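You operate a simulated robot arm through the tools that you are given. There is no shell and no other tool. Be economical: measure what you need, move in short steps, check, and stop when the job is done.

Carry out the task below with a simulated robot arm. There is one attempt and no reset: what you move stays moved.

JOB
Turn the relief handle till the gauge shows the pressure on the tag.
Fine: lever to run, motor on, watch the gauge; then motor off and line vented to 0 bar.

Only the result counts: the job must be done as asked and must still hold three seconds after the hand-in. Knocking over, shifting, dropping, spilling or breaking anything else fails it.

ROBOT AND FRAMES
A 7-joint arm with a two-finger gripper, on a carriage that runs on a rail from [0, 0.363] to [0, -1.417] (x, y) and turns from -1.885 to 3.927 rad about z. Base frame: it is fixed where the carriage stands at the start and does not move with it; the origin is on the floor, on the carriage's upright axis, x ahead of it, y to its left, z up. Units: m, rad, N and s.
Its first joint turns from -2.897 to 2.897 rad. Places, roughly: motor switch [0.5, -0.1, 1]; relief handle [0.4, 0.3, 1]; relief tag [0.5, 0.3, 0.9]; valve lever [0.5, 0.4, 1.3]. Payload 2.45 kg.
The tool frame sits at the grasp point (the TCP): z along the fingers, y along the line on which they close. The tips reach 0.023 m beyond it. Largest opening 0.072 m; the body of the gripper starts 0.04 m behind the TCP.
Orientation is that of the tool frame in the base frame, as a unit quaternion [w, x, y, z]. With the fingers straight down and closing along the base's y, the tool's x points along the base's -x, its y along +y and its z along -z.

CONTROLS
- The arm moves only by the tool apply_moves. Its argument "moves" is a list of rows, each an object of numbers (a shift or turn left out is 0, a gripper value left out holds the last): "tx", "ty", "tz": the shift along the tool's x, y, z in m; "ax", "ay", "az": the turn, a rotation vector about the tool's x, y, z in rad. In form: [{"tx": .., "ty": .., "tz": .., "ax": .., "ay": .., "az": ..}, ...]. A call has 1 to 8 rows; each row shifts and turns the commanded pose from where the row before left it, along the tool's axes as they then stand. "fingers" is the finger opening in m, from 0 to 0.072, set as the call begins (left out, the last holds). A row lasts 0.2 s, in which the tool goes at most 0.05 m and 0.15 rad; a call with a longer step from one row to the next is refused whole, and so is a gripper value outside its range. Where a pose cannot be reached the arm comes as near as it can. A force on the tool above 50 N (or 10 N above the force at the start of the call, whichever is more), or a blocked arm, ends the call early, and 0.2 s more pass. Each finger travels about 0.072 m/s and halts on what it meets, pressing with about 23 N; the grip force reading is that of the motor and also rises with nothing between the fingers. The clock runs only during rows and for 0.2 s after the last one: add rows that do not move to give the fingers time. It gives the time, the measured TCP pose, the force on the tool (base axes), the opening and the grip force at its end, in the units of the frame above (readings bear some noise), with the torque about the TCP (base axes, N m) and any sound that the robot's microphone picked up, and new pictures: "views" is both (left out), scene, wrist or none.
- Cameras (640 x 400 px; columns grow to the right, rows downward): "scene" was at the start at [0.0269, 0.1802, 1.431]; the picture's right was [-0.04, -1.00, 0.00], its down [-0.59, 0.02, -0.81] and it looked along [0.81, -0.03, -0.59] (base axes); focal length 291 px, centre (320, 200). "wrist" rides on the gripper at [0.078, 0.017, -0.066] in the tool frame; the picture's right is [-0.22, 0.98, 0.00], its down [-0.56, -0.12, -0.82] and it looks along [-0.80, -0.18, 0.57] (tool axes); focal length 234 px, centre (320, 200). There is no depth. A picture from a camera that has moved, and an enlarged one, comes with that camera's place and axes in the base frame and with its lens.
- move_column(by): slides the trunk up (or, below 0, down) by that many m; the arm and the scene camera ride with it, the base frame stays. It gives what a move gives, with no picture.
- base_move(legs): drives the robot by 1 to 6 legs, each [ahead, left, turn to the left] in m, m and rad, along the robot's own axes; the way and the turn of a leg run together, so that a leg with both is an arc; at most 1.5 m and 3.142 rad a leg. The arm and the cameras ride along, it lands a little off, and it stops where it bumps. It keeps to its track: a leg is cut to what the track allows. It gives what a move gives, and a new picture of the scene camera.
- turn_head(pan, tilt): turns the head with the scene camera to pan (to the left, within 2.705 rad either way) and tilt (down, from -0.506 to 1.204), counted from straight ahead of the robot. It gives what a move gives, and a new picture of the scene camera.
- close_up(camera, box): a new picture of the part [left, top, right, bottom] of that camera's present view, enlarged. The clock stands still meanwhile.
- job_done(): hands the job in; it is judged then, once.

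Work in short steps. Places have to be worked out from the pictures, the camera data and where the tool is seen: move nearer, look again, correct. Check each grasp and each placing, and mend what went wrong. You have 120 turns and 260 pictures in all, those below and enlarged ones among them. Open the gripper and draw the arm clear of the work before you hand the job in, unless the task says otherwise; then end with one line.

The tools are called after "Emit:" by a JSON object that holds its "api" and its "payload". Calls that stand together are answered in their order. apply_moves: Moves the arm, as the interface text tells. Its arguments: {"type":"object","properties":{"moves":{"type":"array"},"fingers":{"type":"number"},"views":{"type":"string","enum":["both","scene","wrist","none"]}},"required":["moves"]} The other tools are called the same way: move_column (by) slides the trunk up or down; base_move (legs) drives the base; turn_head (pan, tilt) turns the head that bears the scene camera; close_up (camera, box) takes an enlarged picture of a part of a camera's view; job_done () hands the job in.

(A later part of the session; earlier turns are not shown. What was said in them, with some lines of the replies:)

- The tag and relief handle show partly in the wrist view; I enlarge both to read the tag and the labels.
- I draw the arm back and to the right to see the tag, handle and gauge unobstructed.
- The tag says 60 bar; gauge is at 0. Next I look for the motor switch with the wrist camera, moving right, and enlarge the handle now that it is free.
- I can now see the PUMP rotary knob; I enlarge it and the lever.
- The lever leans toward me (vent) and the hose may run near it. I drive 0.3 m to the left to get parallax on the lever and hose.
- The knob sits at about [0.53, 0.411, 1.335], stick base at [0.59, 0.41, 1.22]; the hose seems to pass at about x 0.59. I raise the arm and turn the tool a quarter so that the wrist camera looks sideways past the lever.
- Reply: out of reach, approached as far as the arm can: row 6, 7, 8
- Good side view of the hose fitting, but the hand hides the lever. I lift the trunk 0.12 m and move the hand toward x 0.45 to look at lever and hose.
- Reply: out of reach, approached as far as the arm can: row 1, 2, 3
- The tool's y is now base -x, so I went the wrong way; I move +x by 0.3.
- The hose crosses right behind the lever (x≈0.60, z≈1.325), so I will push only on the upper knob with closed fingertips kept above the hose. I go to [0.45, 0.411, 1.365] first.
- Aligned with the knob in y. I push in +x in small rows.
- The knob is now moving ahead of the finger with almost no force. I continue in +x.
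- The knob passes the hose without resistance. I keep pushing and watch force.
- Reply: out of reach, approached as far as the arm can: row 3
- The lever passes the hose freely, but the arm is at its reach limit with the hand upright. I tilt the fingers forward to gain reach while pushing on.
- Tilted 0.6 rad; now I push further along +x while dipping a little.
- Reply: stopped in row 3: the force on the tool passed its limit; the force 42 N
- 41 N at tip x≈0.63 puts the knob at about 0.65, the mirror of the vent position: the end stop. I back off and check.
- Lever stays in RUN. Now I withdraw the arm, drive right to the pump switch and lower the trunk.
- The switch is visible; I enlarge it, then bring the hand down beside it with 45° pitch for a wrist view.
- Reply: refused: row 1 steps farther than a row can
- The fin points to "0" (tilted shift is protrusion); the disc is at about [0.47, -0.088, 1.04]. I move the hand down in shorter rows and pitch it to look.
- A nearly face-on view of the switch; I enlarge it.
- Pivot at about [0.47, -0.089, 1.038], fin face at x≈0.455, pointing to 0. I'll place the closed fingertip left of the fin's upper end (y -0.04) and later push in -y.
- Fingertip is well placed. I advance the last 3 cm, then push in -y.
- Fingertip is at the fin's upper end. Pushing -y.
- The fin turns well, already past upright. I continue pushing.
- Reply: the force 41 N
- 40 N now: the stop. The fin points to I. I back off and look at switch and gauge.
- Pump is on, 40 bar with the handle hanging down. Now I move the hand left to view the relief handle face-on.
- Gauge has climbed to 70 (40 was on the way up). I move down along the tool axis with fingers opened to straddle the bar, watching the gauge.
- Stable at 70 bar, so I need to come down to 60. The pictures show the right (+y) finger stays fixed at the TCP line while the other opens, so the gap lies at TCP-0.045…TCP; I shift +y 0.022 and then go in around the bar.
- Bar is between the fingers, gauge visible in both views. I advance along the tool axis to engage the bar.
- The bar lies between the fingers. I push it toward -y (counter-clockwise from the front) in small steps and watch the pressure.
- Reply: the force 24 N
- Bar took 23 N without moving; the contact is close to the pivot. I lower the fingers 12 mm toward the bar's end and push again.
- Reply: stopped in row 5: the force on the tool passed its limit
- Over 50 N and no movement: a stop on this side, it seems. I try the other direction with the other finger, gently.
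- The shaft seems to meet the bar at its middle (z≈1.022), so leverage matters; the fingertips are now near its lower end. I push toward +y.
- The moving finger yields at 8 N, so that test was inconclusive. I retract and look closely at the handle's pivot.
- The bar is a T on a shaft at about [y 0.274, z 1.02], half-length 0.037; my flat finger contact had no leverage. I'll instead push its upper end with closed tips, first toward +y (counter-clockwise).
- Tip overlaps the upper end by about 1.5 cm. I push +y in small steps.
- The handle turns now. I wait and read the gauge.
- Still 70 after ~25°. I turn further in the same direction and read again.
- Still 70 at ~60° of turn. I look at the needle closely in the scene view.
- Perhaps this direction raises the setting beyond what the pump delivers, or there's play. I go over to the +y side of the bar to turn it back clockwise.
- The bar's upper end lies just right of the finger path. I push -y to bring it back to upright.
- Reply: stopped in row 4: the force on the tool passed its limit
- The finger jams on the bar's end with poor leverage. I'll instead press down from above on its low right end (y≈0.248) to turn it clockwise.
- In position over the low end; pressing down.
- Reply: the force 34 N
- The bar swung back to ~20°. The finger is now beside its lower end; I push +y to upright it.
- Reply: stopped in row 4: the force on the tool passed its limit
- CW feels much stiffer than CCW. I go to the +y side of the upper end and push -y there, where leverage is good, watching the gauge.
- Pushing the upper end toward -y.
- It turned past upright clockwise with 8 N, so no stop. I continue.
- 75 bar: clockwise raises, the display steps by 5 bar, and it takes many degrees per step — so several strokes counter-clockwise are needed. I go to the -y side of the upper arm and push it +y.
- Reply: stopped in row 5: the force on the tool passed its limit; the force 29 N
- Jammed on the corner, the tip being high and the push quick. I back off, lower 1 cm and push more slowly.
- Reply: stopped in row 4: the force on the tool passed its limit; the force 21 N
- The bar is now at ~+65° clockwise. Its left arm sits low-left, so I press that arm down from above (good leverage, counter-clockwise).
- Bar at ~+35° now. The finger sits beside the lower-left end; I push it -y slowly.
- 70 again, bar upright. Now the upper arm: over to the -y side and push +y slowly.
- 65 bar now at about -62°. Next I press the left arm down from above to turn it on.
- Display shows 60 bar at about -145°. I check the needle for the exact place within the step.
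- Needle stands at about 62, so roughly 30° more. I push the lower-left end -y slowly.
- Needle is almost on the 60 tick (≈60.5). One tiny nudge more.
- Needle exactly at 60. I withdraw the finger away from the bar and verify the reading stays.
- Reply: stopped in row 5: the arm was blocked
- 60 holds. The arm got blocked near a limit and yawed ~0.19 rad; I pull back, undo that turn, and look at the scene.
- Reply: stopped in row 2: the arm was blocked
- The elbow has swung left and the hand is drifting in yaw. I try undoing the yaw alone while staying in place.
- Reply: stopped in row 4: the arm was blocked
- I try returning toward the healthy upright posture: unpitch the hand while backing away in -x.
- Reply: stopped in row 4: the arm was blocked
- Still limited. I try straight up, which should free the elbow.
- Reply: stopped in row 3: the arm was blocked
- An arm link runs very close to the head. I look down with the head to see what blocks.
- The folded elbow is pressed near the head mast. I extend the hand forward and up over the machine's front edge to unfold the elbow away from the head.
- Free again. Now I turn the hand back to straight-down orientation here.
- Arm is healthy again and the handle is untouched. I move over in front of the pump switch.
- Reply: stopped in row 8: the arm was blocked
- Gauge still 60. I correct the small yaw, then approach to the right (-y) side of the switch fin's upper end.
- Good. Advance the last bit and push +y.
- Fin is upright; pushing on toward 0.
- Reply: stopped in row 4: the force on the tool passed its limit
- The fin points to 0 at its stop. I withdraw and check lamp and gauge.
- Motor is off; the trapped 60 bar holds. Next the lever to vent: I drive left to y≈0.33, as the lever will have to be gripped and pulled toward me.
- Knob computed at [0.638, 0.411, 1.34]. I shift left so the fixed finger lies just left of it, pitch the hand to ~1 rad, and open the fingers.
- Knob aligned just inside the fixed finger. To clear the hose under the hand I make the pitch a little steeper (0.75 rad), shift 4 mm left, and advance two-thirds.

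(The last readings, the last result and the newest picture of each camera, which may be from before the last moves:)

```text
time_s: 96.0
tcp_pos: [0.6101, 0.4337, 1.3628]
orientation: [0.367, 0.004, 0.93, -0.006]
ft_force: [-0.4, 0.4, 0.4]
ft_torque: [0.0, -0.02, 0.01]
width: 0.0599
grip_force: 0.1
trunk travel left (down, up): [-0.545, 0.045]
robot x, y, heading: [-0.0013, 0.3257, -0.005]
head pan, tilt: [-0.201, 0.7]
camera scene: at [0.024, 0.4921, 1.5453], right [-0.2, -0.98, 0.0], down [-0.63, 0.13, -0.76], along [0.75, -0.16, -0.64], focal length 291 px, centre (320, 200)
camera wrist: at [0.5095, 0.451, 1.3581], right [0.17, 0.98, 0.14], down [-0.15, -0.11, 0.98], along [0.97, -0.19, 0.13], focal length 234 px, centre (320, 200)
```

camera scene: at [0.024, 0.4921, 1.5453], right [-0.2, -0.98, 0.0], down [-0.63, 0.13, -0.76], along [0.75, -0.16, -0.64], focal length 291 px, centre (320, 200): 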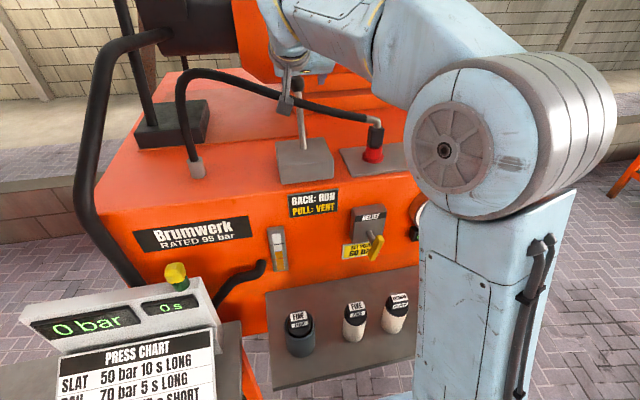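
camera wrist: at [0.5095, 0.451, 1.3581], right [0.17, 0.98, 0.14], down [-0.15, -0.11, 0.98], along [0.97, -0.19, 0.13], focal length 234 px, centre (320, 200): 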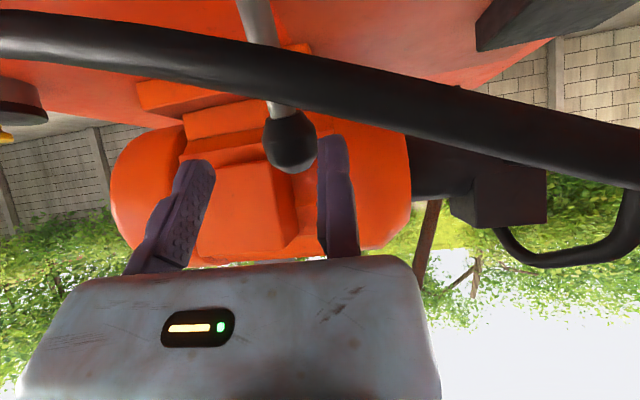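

Knob lies between the fingers. Last advance, then close on it.

Emit:
{"api": "apply_moves", "payload": {"moves": [{"tz": 0.015, "tx": -0.0042}, {"tz": 0.015, "tx": -0.0042}], "views": "wrist"}}

Emit:
{"api": "apply_moves", "payload": {"moves": [{}, {}, {}], "fingers": 0.0, "views": "wrist"}}

```text
time_s: 96.7
tcp_pos: [0.6368, 0.4317, 1.3465]
orientation: [0.368, 0.005, 0.93, -0.007]
ft_force: [-0.3, 0.2, 0.0]
ft_torque: [0.01, -0.02, 0.03]
width: 0.0602
grip_force: 0.0
trunk travel left (down, up): [-0.545, 0.045]
robot x, y, heading: [-0.0015, 0.3253, -0.003]
head pan, tilt: [-0.201, 0.7]
camera wrist: at [0.5363, 0.45, 1.342], right [0.17, 0.97, 0.14], down [-0.15, -0.11, 0.98], along [0.97, -0.19, 0.13], focal length 234 px, centre (320, 200)
```

wrist: 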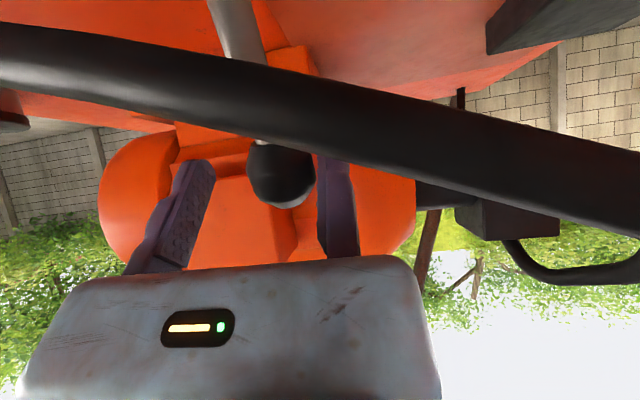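

```text
time_s: 97.5
tcp_pos: [0.6363, 0.429, 1.3471]
orientation: [0.368, 0.006, 0.93, -0.006]
ft_force: [0.4, -13.0, -0.1]
ft_torque: [-0.29, -0.19, -0.25]
width: 0.0313
grip_force: 45.0
trunk travel left (down, up): [-0.545, 0.045]
robot x, y, heading: [0.0026, 0.3308, -0.006]
head pan, tilt: [-0.201, 0.7]
camera wrist: at [0.5361, 0.447, 1.3424], right [0.18, 0.97, 0.14], down [-0.15, -0.11, 0.98], along [0.97, -0.19, 0.13], focal length 234 px, centre (320, 200)
```

wrist: 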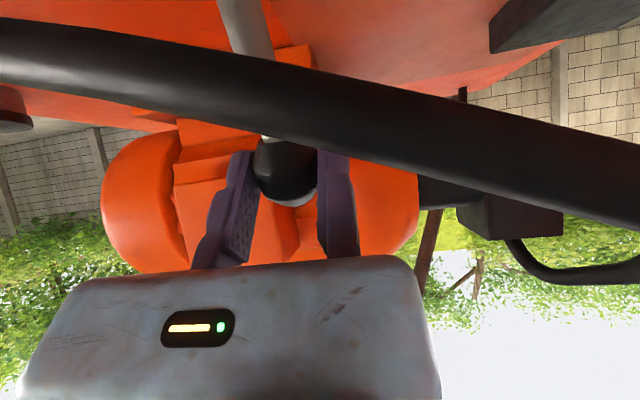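

Knob is gripped (0.031 m). I pull toward -x along the lever's arc.

Emit:
{"api": "apply_moves", "payload": {"moves": [{"ty": -0.003}, {"tz": -0.0097, "tx": 0.0074}, {"tz": -0.0097, "tx": 0.0074}, {"tz": -0.0097, "tx": 0.0074}, {"tz": -0.0082, "tx": 0.0088}], "views": "wrist"}}

```text
time_s: 98.7
tcp_pos: [0.5895, 0.429, 1.3545]
orientation: [0.368, 0.005, 0.93, -0.006]
ft_force: [8.5, -6.4, 8.9]
ft_torque: [-0.3, -1.14, 0.08]
width: 0.0315
grip_force: 45.2
trunk travel left (down, up): [-0.545, 0.045]
robot x, y, heading: [-0.0008, 0.326, -0.003]
head pan, tilt: [-0.201, 0.7]
camera wrist: at [0.4877, 0.4468, 1.3498], right [0.17, 0.97, 0.14], down [-0.15, -0.11, 0.98], along [0.97, -0.19, 0.13], focal length 234 px, centre (320, 200)
```

wrist: 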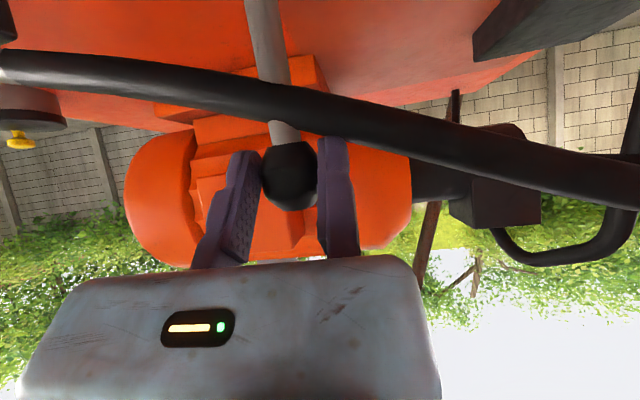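

The lever follows. I keep pulling, now descending slightly along the arc.

Emit:
{"api": "apply_moves", "payload": {"moves": [{"tz": -0.0082, "tx": 0.0088}, {"tz": -0.0072, "tx": 0.0098}, {"tz": -0.006, "tx": 0.0108}, {"tz": -0.006, "tx": 0.0108}, {"tz": -0.006, "tx": 0.0108}], "views": "wrist"}}

```text
time_s: 99.8
tcp_pos: [0.5271, 0.4322, 1.3442]
orientation: [0.368, 0.005, 0.93, -0.006]
ft_force: [0.0, -1.1, 0.0]
ft_torque: [0.03, 0.0, -0.01]
width: 0.0
grip_force: 28.4
trunk travel left (down, up): [-0.545, 0.045]
robot x, y, heading: [0.0001, 0.3279, -0.006]
head pan, tilt: [-0.201, 0.7]
camera wrist: at [0.4269, 0.4494, 1.339], right [0.17, 0.98, 0.14], down [-0.15, -0.11, 0.98], along [0.97, -0.19, 0.13], focal length 234 px, centre (320, 200)
```

wrist: 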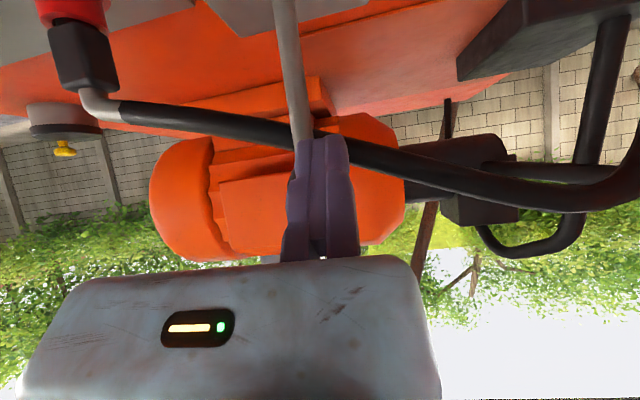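

The grip slipped off somewhere. I check lever position and gauge in the scene.

Emit:
{"api": "turn_head", "payload": {"pan": -0.3, "tilt": 0.6}}

Emit:
{"api": "close_up", "payload": {"camera": "scene", "box": [180, 30, 480, 280]}}

```text
time_s: 100.5
tcp_pos: [0.5286, 0.4309, 1.3439]
orientation: [0.368, 0.005, 0.93, -0.007]
ft_force: [0.0, -0.6, 0.2]
ft_torque: [0.0, 0.04, 0.02]
width: 0.0002
grip_force: 28.4
trunk travel left (down, up): [-0.545, 0.045]
robot x, y, heading: [-0.0046, 0.3249, -0.005]
head pan, tilt: [-0.3, 0.6]
camera scene: at [0.0249, 0.4829, 1.5539], right [-0.3, -0.95, 0.0], down [-0.54, 0.17, -0.82], along [0.79, -0.25, -0.57], focal length 291 px, centre (320, 200)
```

scene: 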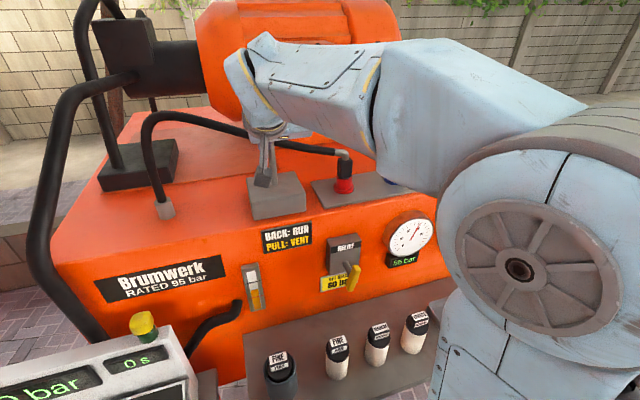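

```text
1.60 times, centred on (330, 155) of scene
camera zoom: at [0.0249, 0.4829, 1.5539], right [-0.3, -0.95, 0.0], down [-0.54, 0.17, -0.82], along [0.79, -0.25, -0.57], focal length 466 px, centre (304, 272)
```

zoom: 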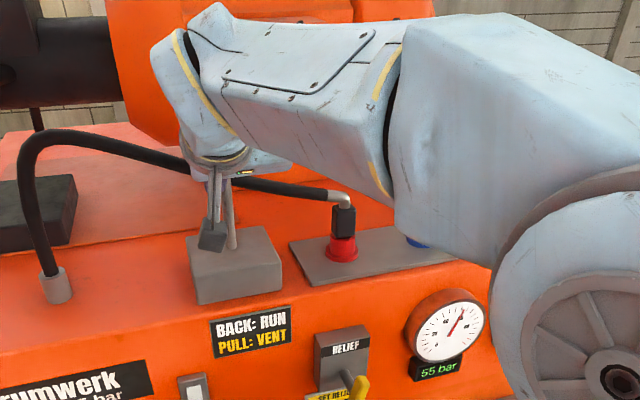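

Gauge 55 (slowly leaking, not vented): lever slipped out around mid-way. I back off, open and look for the knob.

Emit:
{"api": "apply_moves", "payload": {"moves": [{"tz": -0.03}, {"tz": -0.02, "ty": 0.005}], "fingers": 0.06, "views": "wrist"}}

```text
time_s: 101.1
tcp_pos: [0.4934, 0.4366, 1.3819]
orientation: [0.368, 0.005, 0.93, -0.007]
ft_force: [0.3, -0.1, 0.1]
ft_torque: [-0.02, 0.02, -0.01]
width: 0.0602
grip_force: 0.1
trunk travel left (down, up): [-0.545, 0.045]
robot x, y, heading: [-0.0003, 0.3257, -0.001]
head pan, tilt: [-0.3, 0.6]
camera wrist: at [0.3928, 0.4539, 1.3758], right [0.17, 0.98, 0.14], down [-0.15, -0.11, 0.98], along [0.97, -0.19, 0.13], focal length 234 px, centre (320, 200)
```

wrist: 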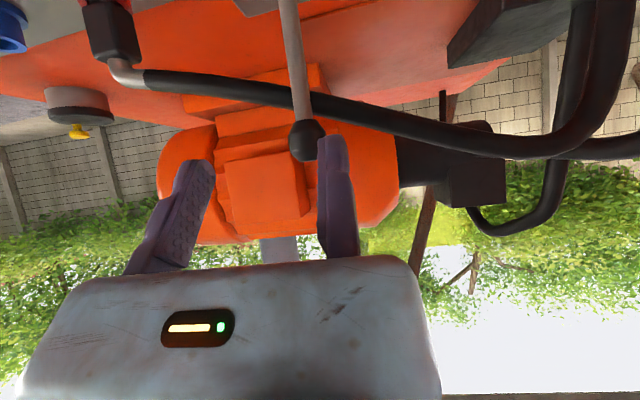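

Knob now at about [0.592, 0.411, 1.35] (upright). I re-grip it deeper, with the fingertips past the knob's centre.

Emit:
{"api": "apply_moves", "payload": {"moves": [{"tz": 0.0338, "tx": -0.017, "ty": -0.0017}, {"tz": 0.0338, "tx": -0.017, "ty": -0.0017}, {"tz": 0.0338, "tx": -0.017, "ty": -0.0017}], "views": "wrist"}}

Emit:
{"api": "apply_moves", "payload": {"moves": [{}, {}, {}], "fingers": 0.0, "views": "wrist"}}

```text
time_s: 101.9
tcp_pos: [0.6019, 0.4307, 1.3409]
orientation: [0.369, 0.005, 0.929, -0.007]
ft_force: [-0.4, -0.6, 0.5]
ft_torque: [-0.02, 0.03, 0.0]
width: 0.0598
grip_force: 0.0
trunk travel left (down, up): [-0.545, 0.045]
robot x, y, heading: [-0.0011, 0.3237, -0.0]
head pan, tilt: [-0.3, 0.6]
camera wrist: at [0.5009, 0.448, 1.3355], right [0.17, 0.97, 0.14], down [-0.15, -0.11, 0.98], along [0.97, -0.19, 0.13], focal length 234 px, centre (320, 200)
```

wrist: 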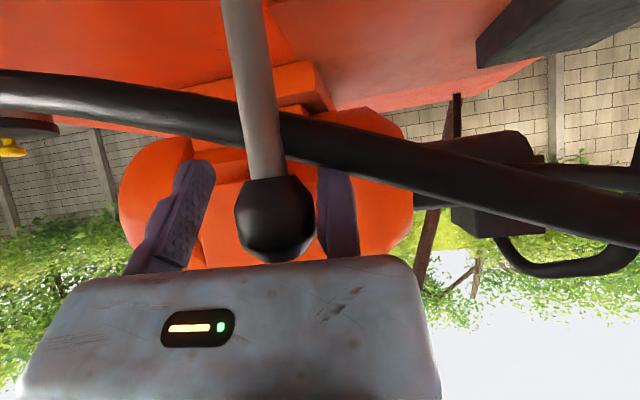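

```text
time_s: 102.7
tcp_pos: [0.602, 0.4296, 1.3408]
orientation: [0.368, 0.005, 0.93, -0.007]
ft_force: [3.5, -6.4, -1.3]
ft_torque: [-0.03, -0.46, 0.11]
width: 0.0312
grip_force: 45.0
trunk travel left (down, up): [-0.545, 0.045]
robot x, y, heading: [0.0026, 0.3276, -0.005]
head pan, tilt: [-0.3, 0.6]
camera wrist: at [0.5015, 0.4463, 1.3353], right [0.17, 0.97, 0.14], down [-0.15, -0.11, 0.98], along [0.97, -0.19, 0.13], focal length 234 px, centre (320, 200)
```

wrist: 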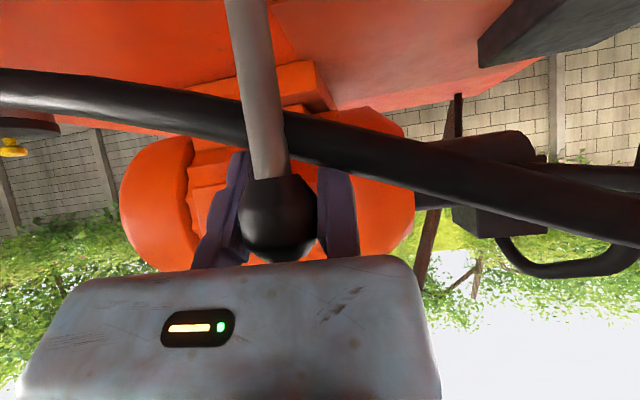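

Deep grip obtained. Pulling slowly along the arc.

Emit:
{"api": "apply_moves", "payload": {"moves": [{"tz": -0.0068, "tx": 0.0073}, {"tz": -0.0061, "tx": 0.008}, {"tz": -0.0054, "tx": 0.0087}], "views": "wrist"}}

```text
time_s: 103.5
tcp_pos: [0.5712, 0.4278, 1.3383]
orientation: [0.368, 0.006, 0.93, -0.007]
ft_force: [8.9, -7.5, -1.7]
ft_torque: [0.03, -0.98, 0.26]
width: 0.0316
grip_force: 45.1
trunk travel left (down, up): [-0.545, 0.045]
robot x, y, heading: [-0.0002, 0.3264, -0.007]
head pan, tilt: [-0.3, 0.6]
camera wrist: at [0.4711, 0.4464, 1.3328], right [0.17, 0.97, 0.14], down [-0.15, -0.11, 0.98], along [0.97, -0.19, 0.13], focal length 234 px, centre (320, 200)
```

wrist: 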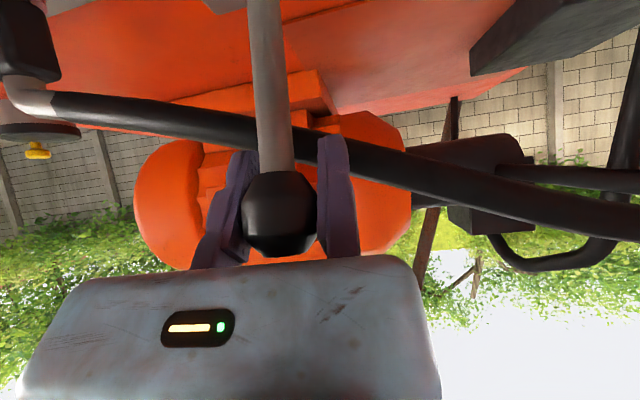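

It holds. Continue.

Emit:
{"api": "apply_moves", "payload": {"moves": [{"tz": -0.0046, "tx": 0.0094}, {"tz": -0.0039, "tx": 0.01}, {"tz": -0.0032, "tx": 0.0107}], "views": "wrist"}}

Emit:
{"api": "close_up", "payload": {"camera": "scene", "box": [180, 30, 480, 280]}}

```text
time_s: 104.3
tcp_pos: [0.5408, 0.4288, 1.3267]
orientation: [0.369, 0.005, 0.93, -0.006]
ft_force: [3.4, -10.8, 6.5]
ft_torque: [-0.07, -1.02, 0.16]
width: 0.0313
grip_force: 45.1
trunk travel left (down, up): [-0.545, 0.045]
robot x, y, heading: [0.0015, 0.323, -0.008]
head pan, tilt: [-0.3, 0.6]
camera wrist: at [0.4402, 0.4464, 1.3215], right [0.17, 0.97, 0.14], down [-0.16, -0.12, 0.98], along [0.97, -0.19, 0.13], focal length 234 px, centre (320, 200)
```

wrist: 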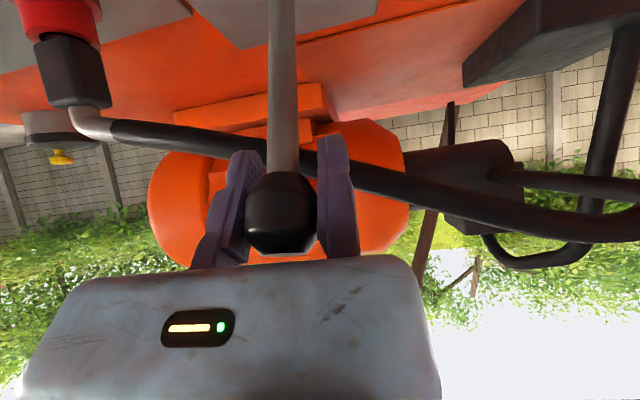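

```text
1.60 times, centred on (330, 155) of scene
camera zoom: at [0.0249, 0.481, 1.5542], right [-0.3, -0.95, 0.0], down [-0.54, 0.17, -0.82], along [0.79, -0.25, -0.57], focal length 466 px, centre (304, 272)
```

zoom: 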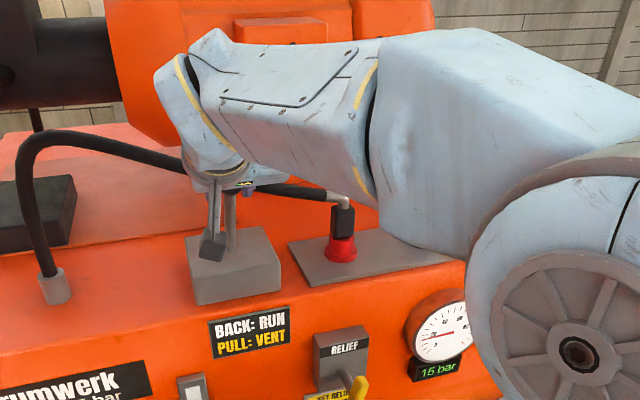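

Pressure is dropping: 15 bar. I pull a little more to the vent stop and wait.

Emit:
{"api": "apply_moves", "payload": {"moves": [{"tz": -0.0025, "tx": 0.008}, {"tz": -0.002, "tx": 0.006}, {}, {}, {}], "views": "wrist"}}

Emit:
{"api": "close_up", "payload": {"camera": "scene", "box": [300, 180, 480, 300]}}

```text
time_s: 105.5
tcp_pos: [0.5271, 0.4299, 1.3192]
orientation: [0.367, 0.005, 0.93, -0.007]
ft_force: [-0.2, -0.3, -0.4]
ft_torque: [0.01, -0.01, 0.03]
width: 0.0
grip_force: 28.5
trunk travel left (down, up): [-0.545, 0.045]
robot x, y, heading: [0.0029, 0.3249, -0.003]
head pan, tilt: [-0.3, 0.6]
camera wrist: at [0.4266, 0.4484, 1.3145], right [0.17, 0.98, 0.14], down [-0.15, -0.11, 0.98], along [0.97, -0.19, 0.13], focal length 234 px, centre (320, 200)
```

wrist: 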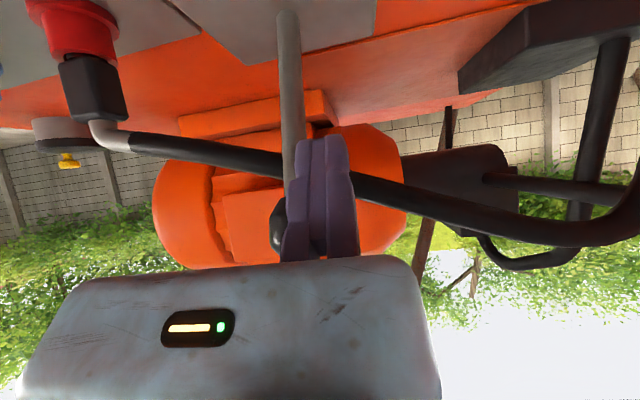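

```text
3.33 times, centred on (390, 240) of scene
camera zoom: at [0.0248, 0.4826, 1.5539], right [-0.3, -0.95, 0.0], down [-0.54, 0.17, -0.83], along [0.79, -0.25, -0.56], focal length 971 px, centre (87, 67)
```

zoom: 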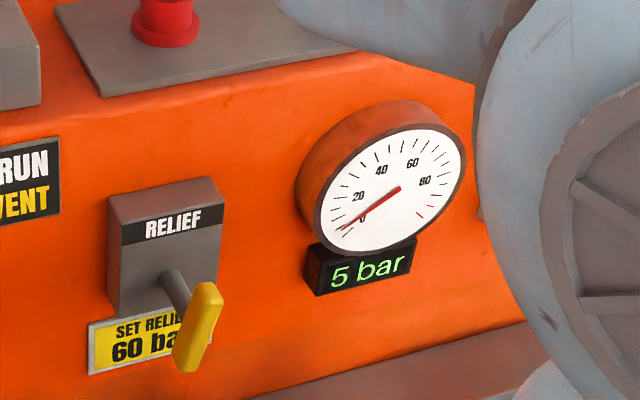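

Fingers slipped off again but pressure is at 5 and falling. I wait a moment and re-read.

Emit:
{"api": "apply_moves", "payload": {"moves": [{}, {}, {}, {}, {}], "views": "none"}}

Emit:
{"api": "close_up", "payload": {"camera": "scene", "box": [180, 130, 480, 280]}}

Emit:
{"api": "close_up", "payload": {"camera": "wrist", "box": [200, 100, 440, 280]}}

```text
time_s: 106.7
tcp_pos: [0.5277, 0.4306, 1.3193]
orientation: [0.368, 0.005, 0.93, -0.007]
ft_force: [0.5, -0.2, 0.9]
ft_torque: [0.0, 0.0, -0.02]
width: 0.0
grip_force: 28.0
trunk travel left (down, up): [-0.545, 0.045]
robot x, y, heading: [0.0003, 0.326, -0.005]
head pan, tilt: [-0.3, 0.6]
```

```text
2.13 times, centred on (330, 205) of scene
camera zoom: at [0.0249, 0.4828, 1.5539], right [-0.3, -0.95, 0.0], down [-0.54, 0.17, -0.83], along [0.79, -0.25, -0.56], focal length 621 px, centre (299, 189)
```

zoom: 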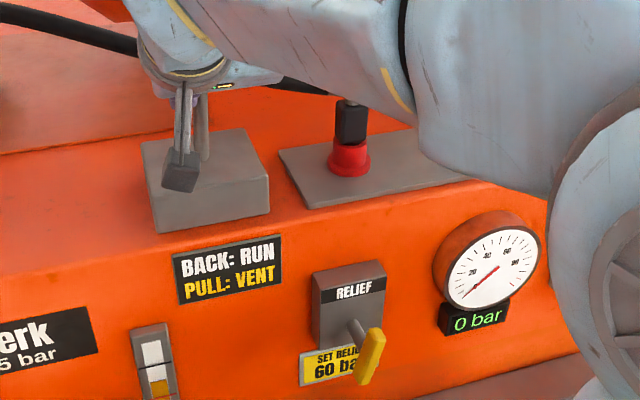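

```text
2.22 times, centred on (320, 190) of wrist
camera zoom: at [0.4269, 0.448, 1.3147], right [0.17, 0.98, 0.14], down [-0.15, -0.11, 0.98], along [0.97, -0.19, 0.13], focal length 520 px, centre (320, 222)
```

zoom: 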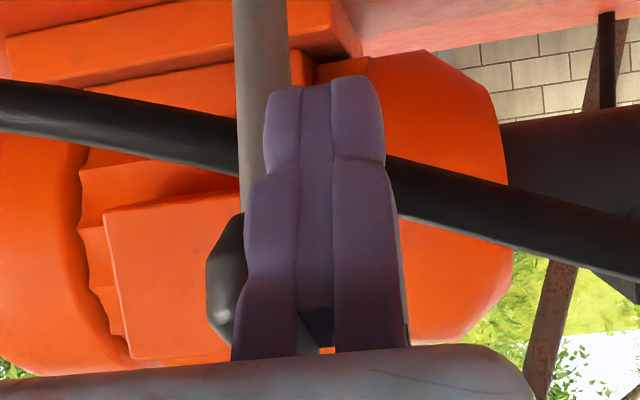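

0 bar. The lever is not quite at its vent stop (knob x≈0.55 vs 0.53 originally), so I back off, open, and re-grip to bring it fully home.

Emit:
{"api": "apply_moves", "payload": {"moves": [{"ty": 0.01}, {"tz": -0.04}, {"tz": -0.04}], "views": "none"}}

Emit:
{"api": "apply_moves", "payload": {"moves": [{}, {}, {}, {}], "fingers": 0.065, "views": "both"}}

```text
time_s: 107.5
tcp_pos: [0.4717, 0.4411, 1.3766]
orientation: [0.368, 0.005, 0.93, -0.007]
ft_force: [-0.9, 0.0, 0.9]
ft_torque: [0.0, -0.01, -0.03]
width: 0.0001
grip_force: 28.7
trunk travel left (down, up): [-0.545, 0.045]
robot x, y, heading: [0.0024, 0.3215, -0.004]
head pan, tilt: [-0.3, 0.6]
```

```text
time_s: 108.5
tcp_pos: [0.4724, 0.4414, 1.3768]
orientation: [0.368, 0.005, 0.93, -0.007]
ft_force: [0.1, -0.3, 0.8]
ft_torque: [0.02, 0.02, 0.03]
width: 0.065
grip_force: 0.2
trunk travel left (down, up): [-0.545, 0.045]
robot x, y, heading: [-0.0001, 0.3306, -0.004]
head pan, tilt: [-0.3, 0.6]
camera scene: at [0.0249, 0.4828, 1.5539], right [-0.3, -0.95, 0.0], down [-0.54, 0.17, -0.83], along [0.79, -0.25, -0.56], focal length 291 px, centre (320, 200)
camera wrist: at [0.3719, 0.4595, 1.3722], right [0.17, 0.98, 0.14], down [-0.15, -0.11, 0.98], along [0.97, -0.19, 0.13], focal length 234 px, centre (320, 200)
```

scene: 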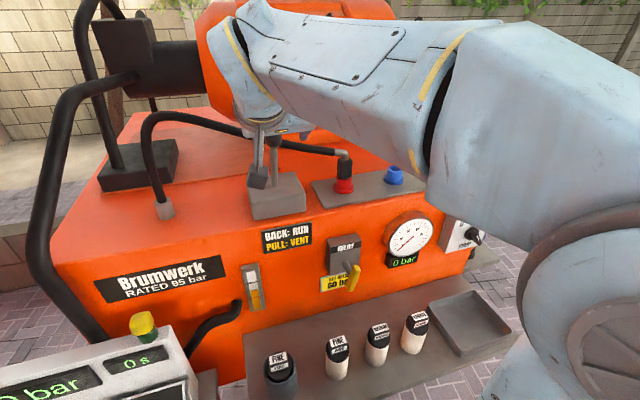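
wrist: 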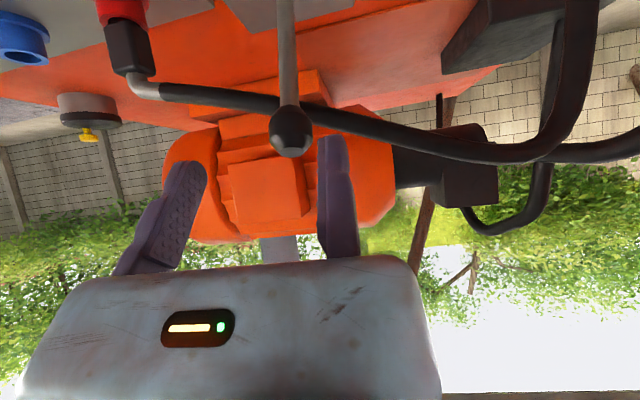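

Knob at [0.545, 0.411, 1.341]. Re-grip deep and pull the last 2 cm.

Emit:
{"api": "apply_moves", "payload": {"moves": [{"tz": 0.0294, "tx": -0.0094, "ty": -0.0035}, {"tz": 0.0294, "tx": -0.0094, "ty": -0.0035}, {"tz": 0.0294, "tx": -0.0094, "ty": -0.0035}], "views": "none"}}

Emit:
{"api": "apply_moves", "payload": {"moves": [{}, {}, {}, {"tz": -0.002, "tx": 0.005}, {"tz": -0.002, "tx": 0.005}, {"tz": -0.002, "tx": 0.005}], "fingers": 0.0, "views": "wrist"}}

```text
time_s: 109.3
tcp_pos: [0.5535, 0.4299, 1.332]
orientation: [0.368, 0.005, 0.93, -0.007]
ft_force: [-0.8, -0.5, -0.1]
ft_torque: [0.01, 0.01, 0.02]
width: 0.0654
grip_force: 0.2
trunk travel left (down, up): [-0.545, 0.045]
robot x, y, heading: [-0.0012, 0.325, -0.001]
head pan, tilt: [-0.3, 0.6]
```

```text
time_s: 110.7
tcp_pos: [0.5417, 0.4282, 1.328]
orientation: [0.37, 0.006, 0.929, -0.008]
ft_force: [26.1, -6.9, 14.7]
ft_torque: [-0.24, 0.3, 0.55]
width: 0.0312
grip_force: 44.8
trunk travel left (down, up): [-0.545, 0.045]
robot x, y, heading: [0.0006, 0.3255, -0.005]
head pan, tilt: [-0.3, 0.6]
camera wrist: at [0.4414, 0.4462, 1.3226], right [0.17, 0.98, 0.14], down [-0.16, -0.11, 0.98], along [0.97, -0.19, 0.13], focal length 234 px, centre (320, 200)
```

wrist: 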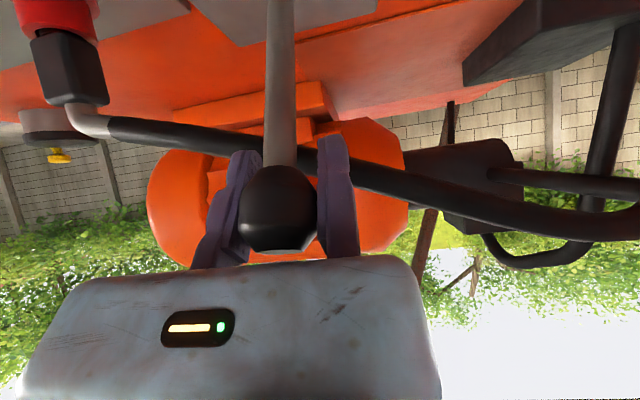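

26 N at knob x≈0.53: the vent stop. I relax, open, and back off.

Emit:
{"api": "apply_moves", "payload": {"moves": [{}, {}, {}, {}], "fingers": 0.07, "views": "none"}}

Emit:
{"api": "apply_moves", "payload": {"moves": [{"tz": -0.035}, {"tz": -0.035}, {"tz": -0.035}], "views": "both"}}

Emit:
{"api": "close_up", "payload": {"camera": "scene", "box": [230, 180, 500, 320]}}

```text
time_s: 111.7
tcp_pos: [0.5389, 0.4306, 1.3268]
orientation: [0.369, 0.005, 0.929, -0.007]
ft_force: [0.3, 0.6, 0.3]
ft_torque: [0.01, 0.01, 0.0]
width: 0.0701
grip_force: 0.0
trunk travel left (down, up): [-0.545, 0.045]
robot x, y, heading: [0.0043, 0.3228, -0.004]
head pan, tilt: [-0.3, 0.6]
```

```text
time_s: 112.5
tcp_pos: [0.4655, 0.4312, 1.4032]
orientation: [0.368, 0.005, 0.93, -0.007]
ft_force: [-0.4, -0.2, -0.4]
ft_torque: [0.01, 0.0, -0.01]
width: 0.0698
grip_force: 0.1
trunk travel left (down, up): [-0.545, 0.045]
robot x, y, heading: [-0.0012, 0.3245, -0.006]
head pan, tilt: [-0.3, 0.6]
camera scene: at [0.025, 0.4828, 1.5539], right [-0.3, -0.95, 0.0], down [-0.54, 0.17, -0.83], along [0.79, -0.25, -0.56], focal length 291 px, centre (320, 200)
camera wrist: at [0.3655, 0.4494, 1.3988], right [0.17, 0.98, 0.14], down [-0.15, -0.11, 0.98], along [0.97, -0.19, 0.13], focal length 234 px, centre (320, 200)
```

scene: 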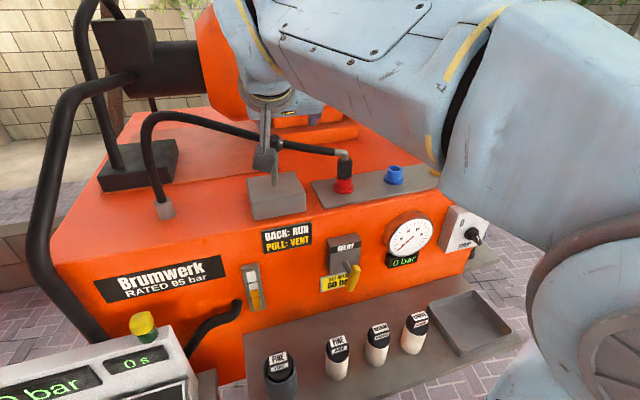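
wrist: 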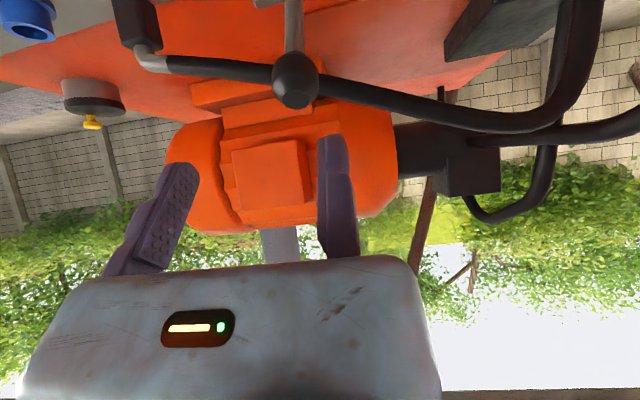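

```text
2.37 times, centred on (365, 250) of scene
camera zoom: at [0.025, 0.4828, 1.5539], right [-0.3, -0.95, 0.0], down [-0.54, 0.17, -0.83], along [0.79, -0.25, -0.56], focal length 690 px, centre (213, 82)
```

zoom: 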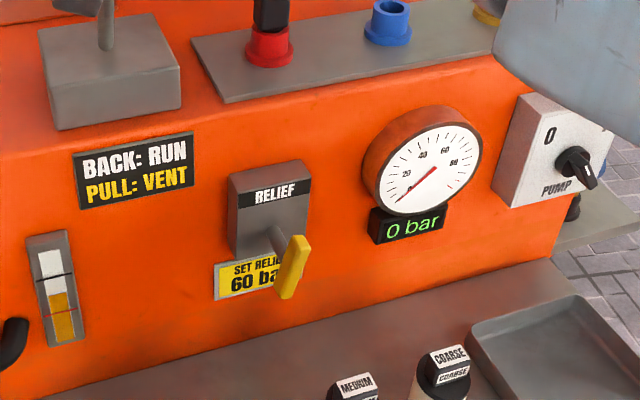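

Gauge 0 bar, pump at 0, lever at vent, handle left at the 60-bar setting. I draw the arm a little farther clear, then hand in.

Emit:
{"api": "apply_moves", "payload": {"moves": [{"tx": 0.02, "tz": -0.02}, {"tx": 0.02, "tz": -0.02}], "views": "scene"}}

```text
time_s: 113.1
tcp_pos: [0.4082, 0.4314, 1.4051]
orientation: [0.368, 0.004, 0.93, -0.007]
ft_force: [-1.0, 0.5, -0.2]
ft_torque: [-0.01, -0.05, -0.04]
width: 0.0697
grip_force: 0.0
trunk travel left (down, up): [-0.545, 0.045]
robot x, y, heading: [0.0004, 0.325, -0.002]
head pan, tilt: [-0.3, 0.6]
camera scene: at [0.0243, 0.4828, 1.554], right [-0.3, -0.95, 0.0], down [-0.54, 0.17, -0.83], along [0.79, -0.25, -0.56], focal length 291 px, centre (320, 200)
```

scene: 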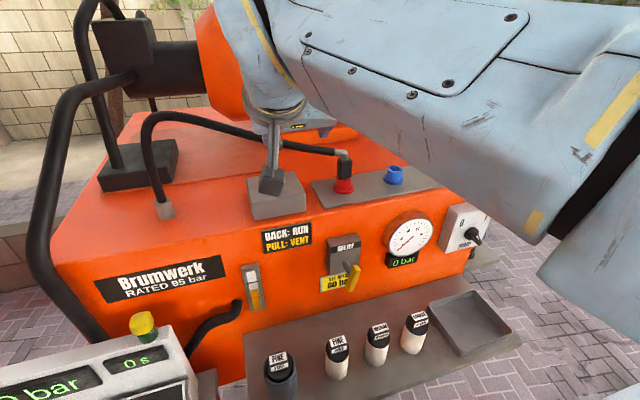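

Everything is in its final state; handing in.

Emit:
{"api": "job_done", "payload": {}}

```text
The job is handed in.
```

The relief is set to 60 bar as the tag asks, read on both the needle and the display with the pump running. The pump is now off, the lever is at vent, the line reads 0 bar, and the arm is clear with the gripper open.
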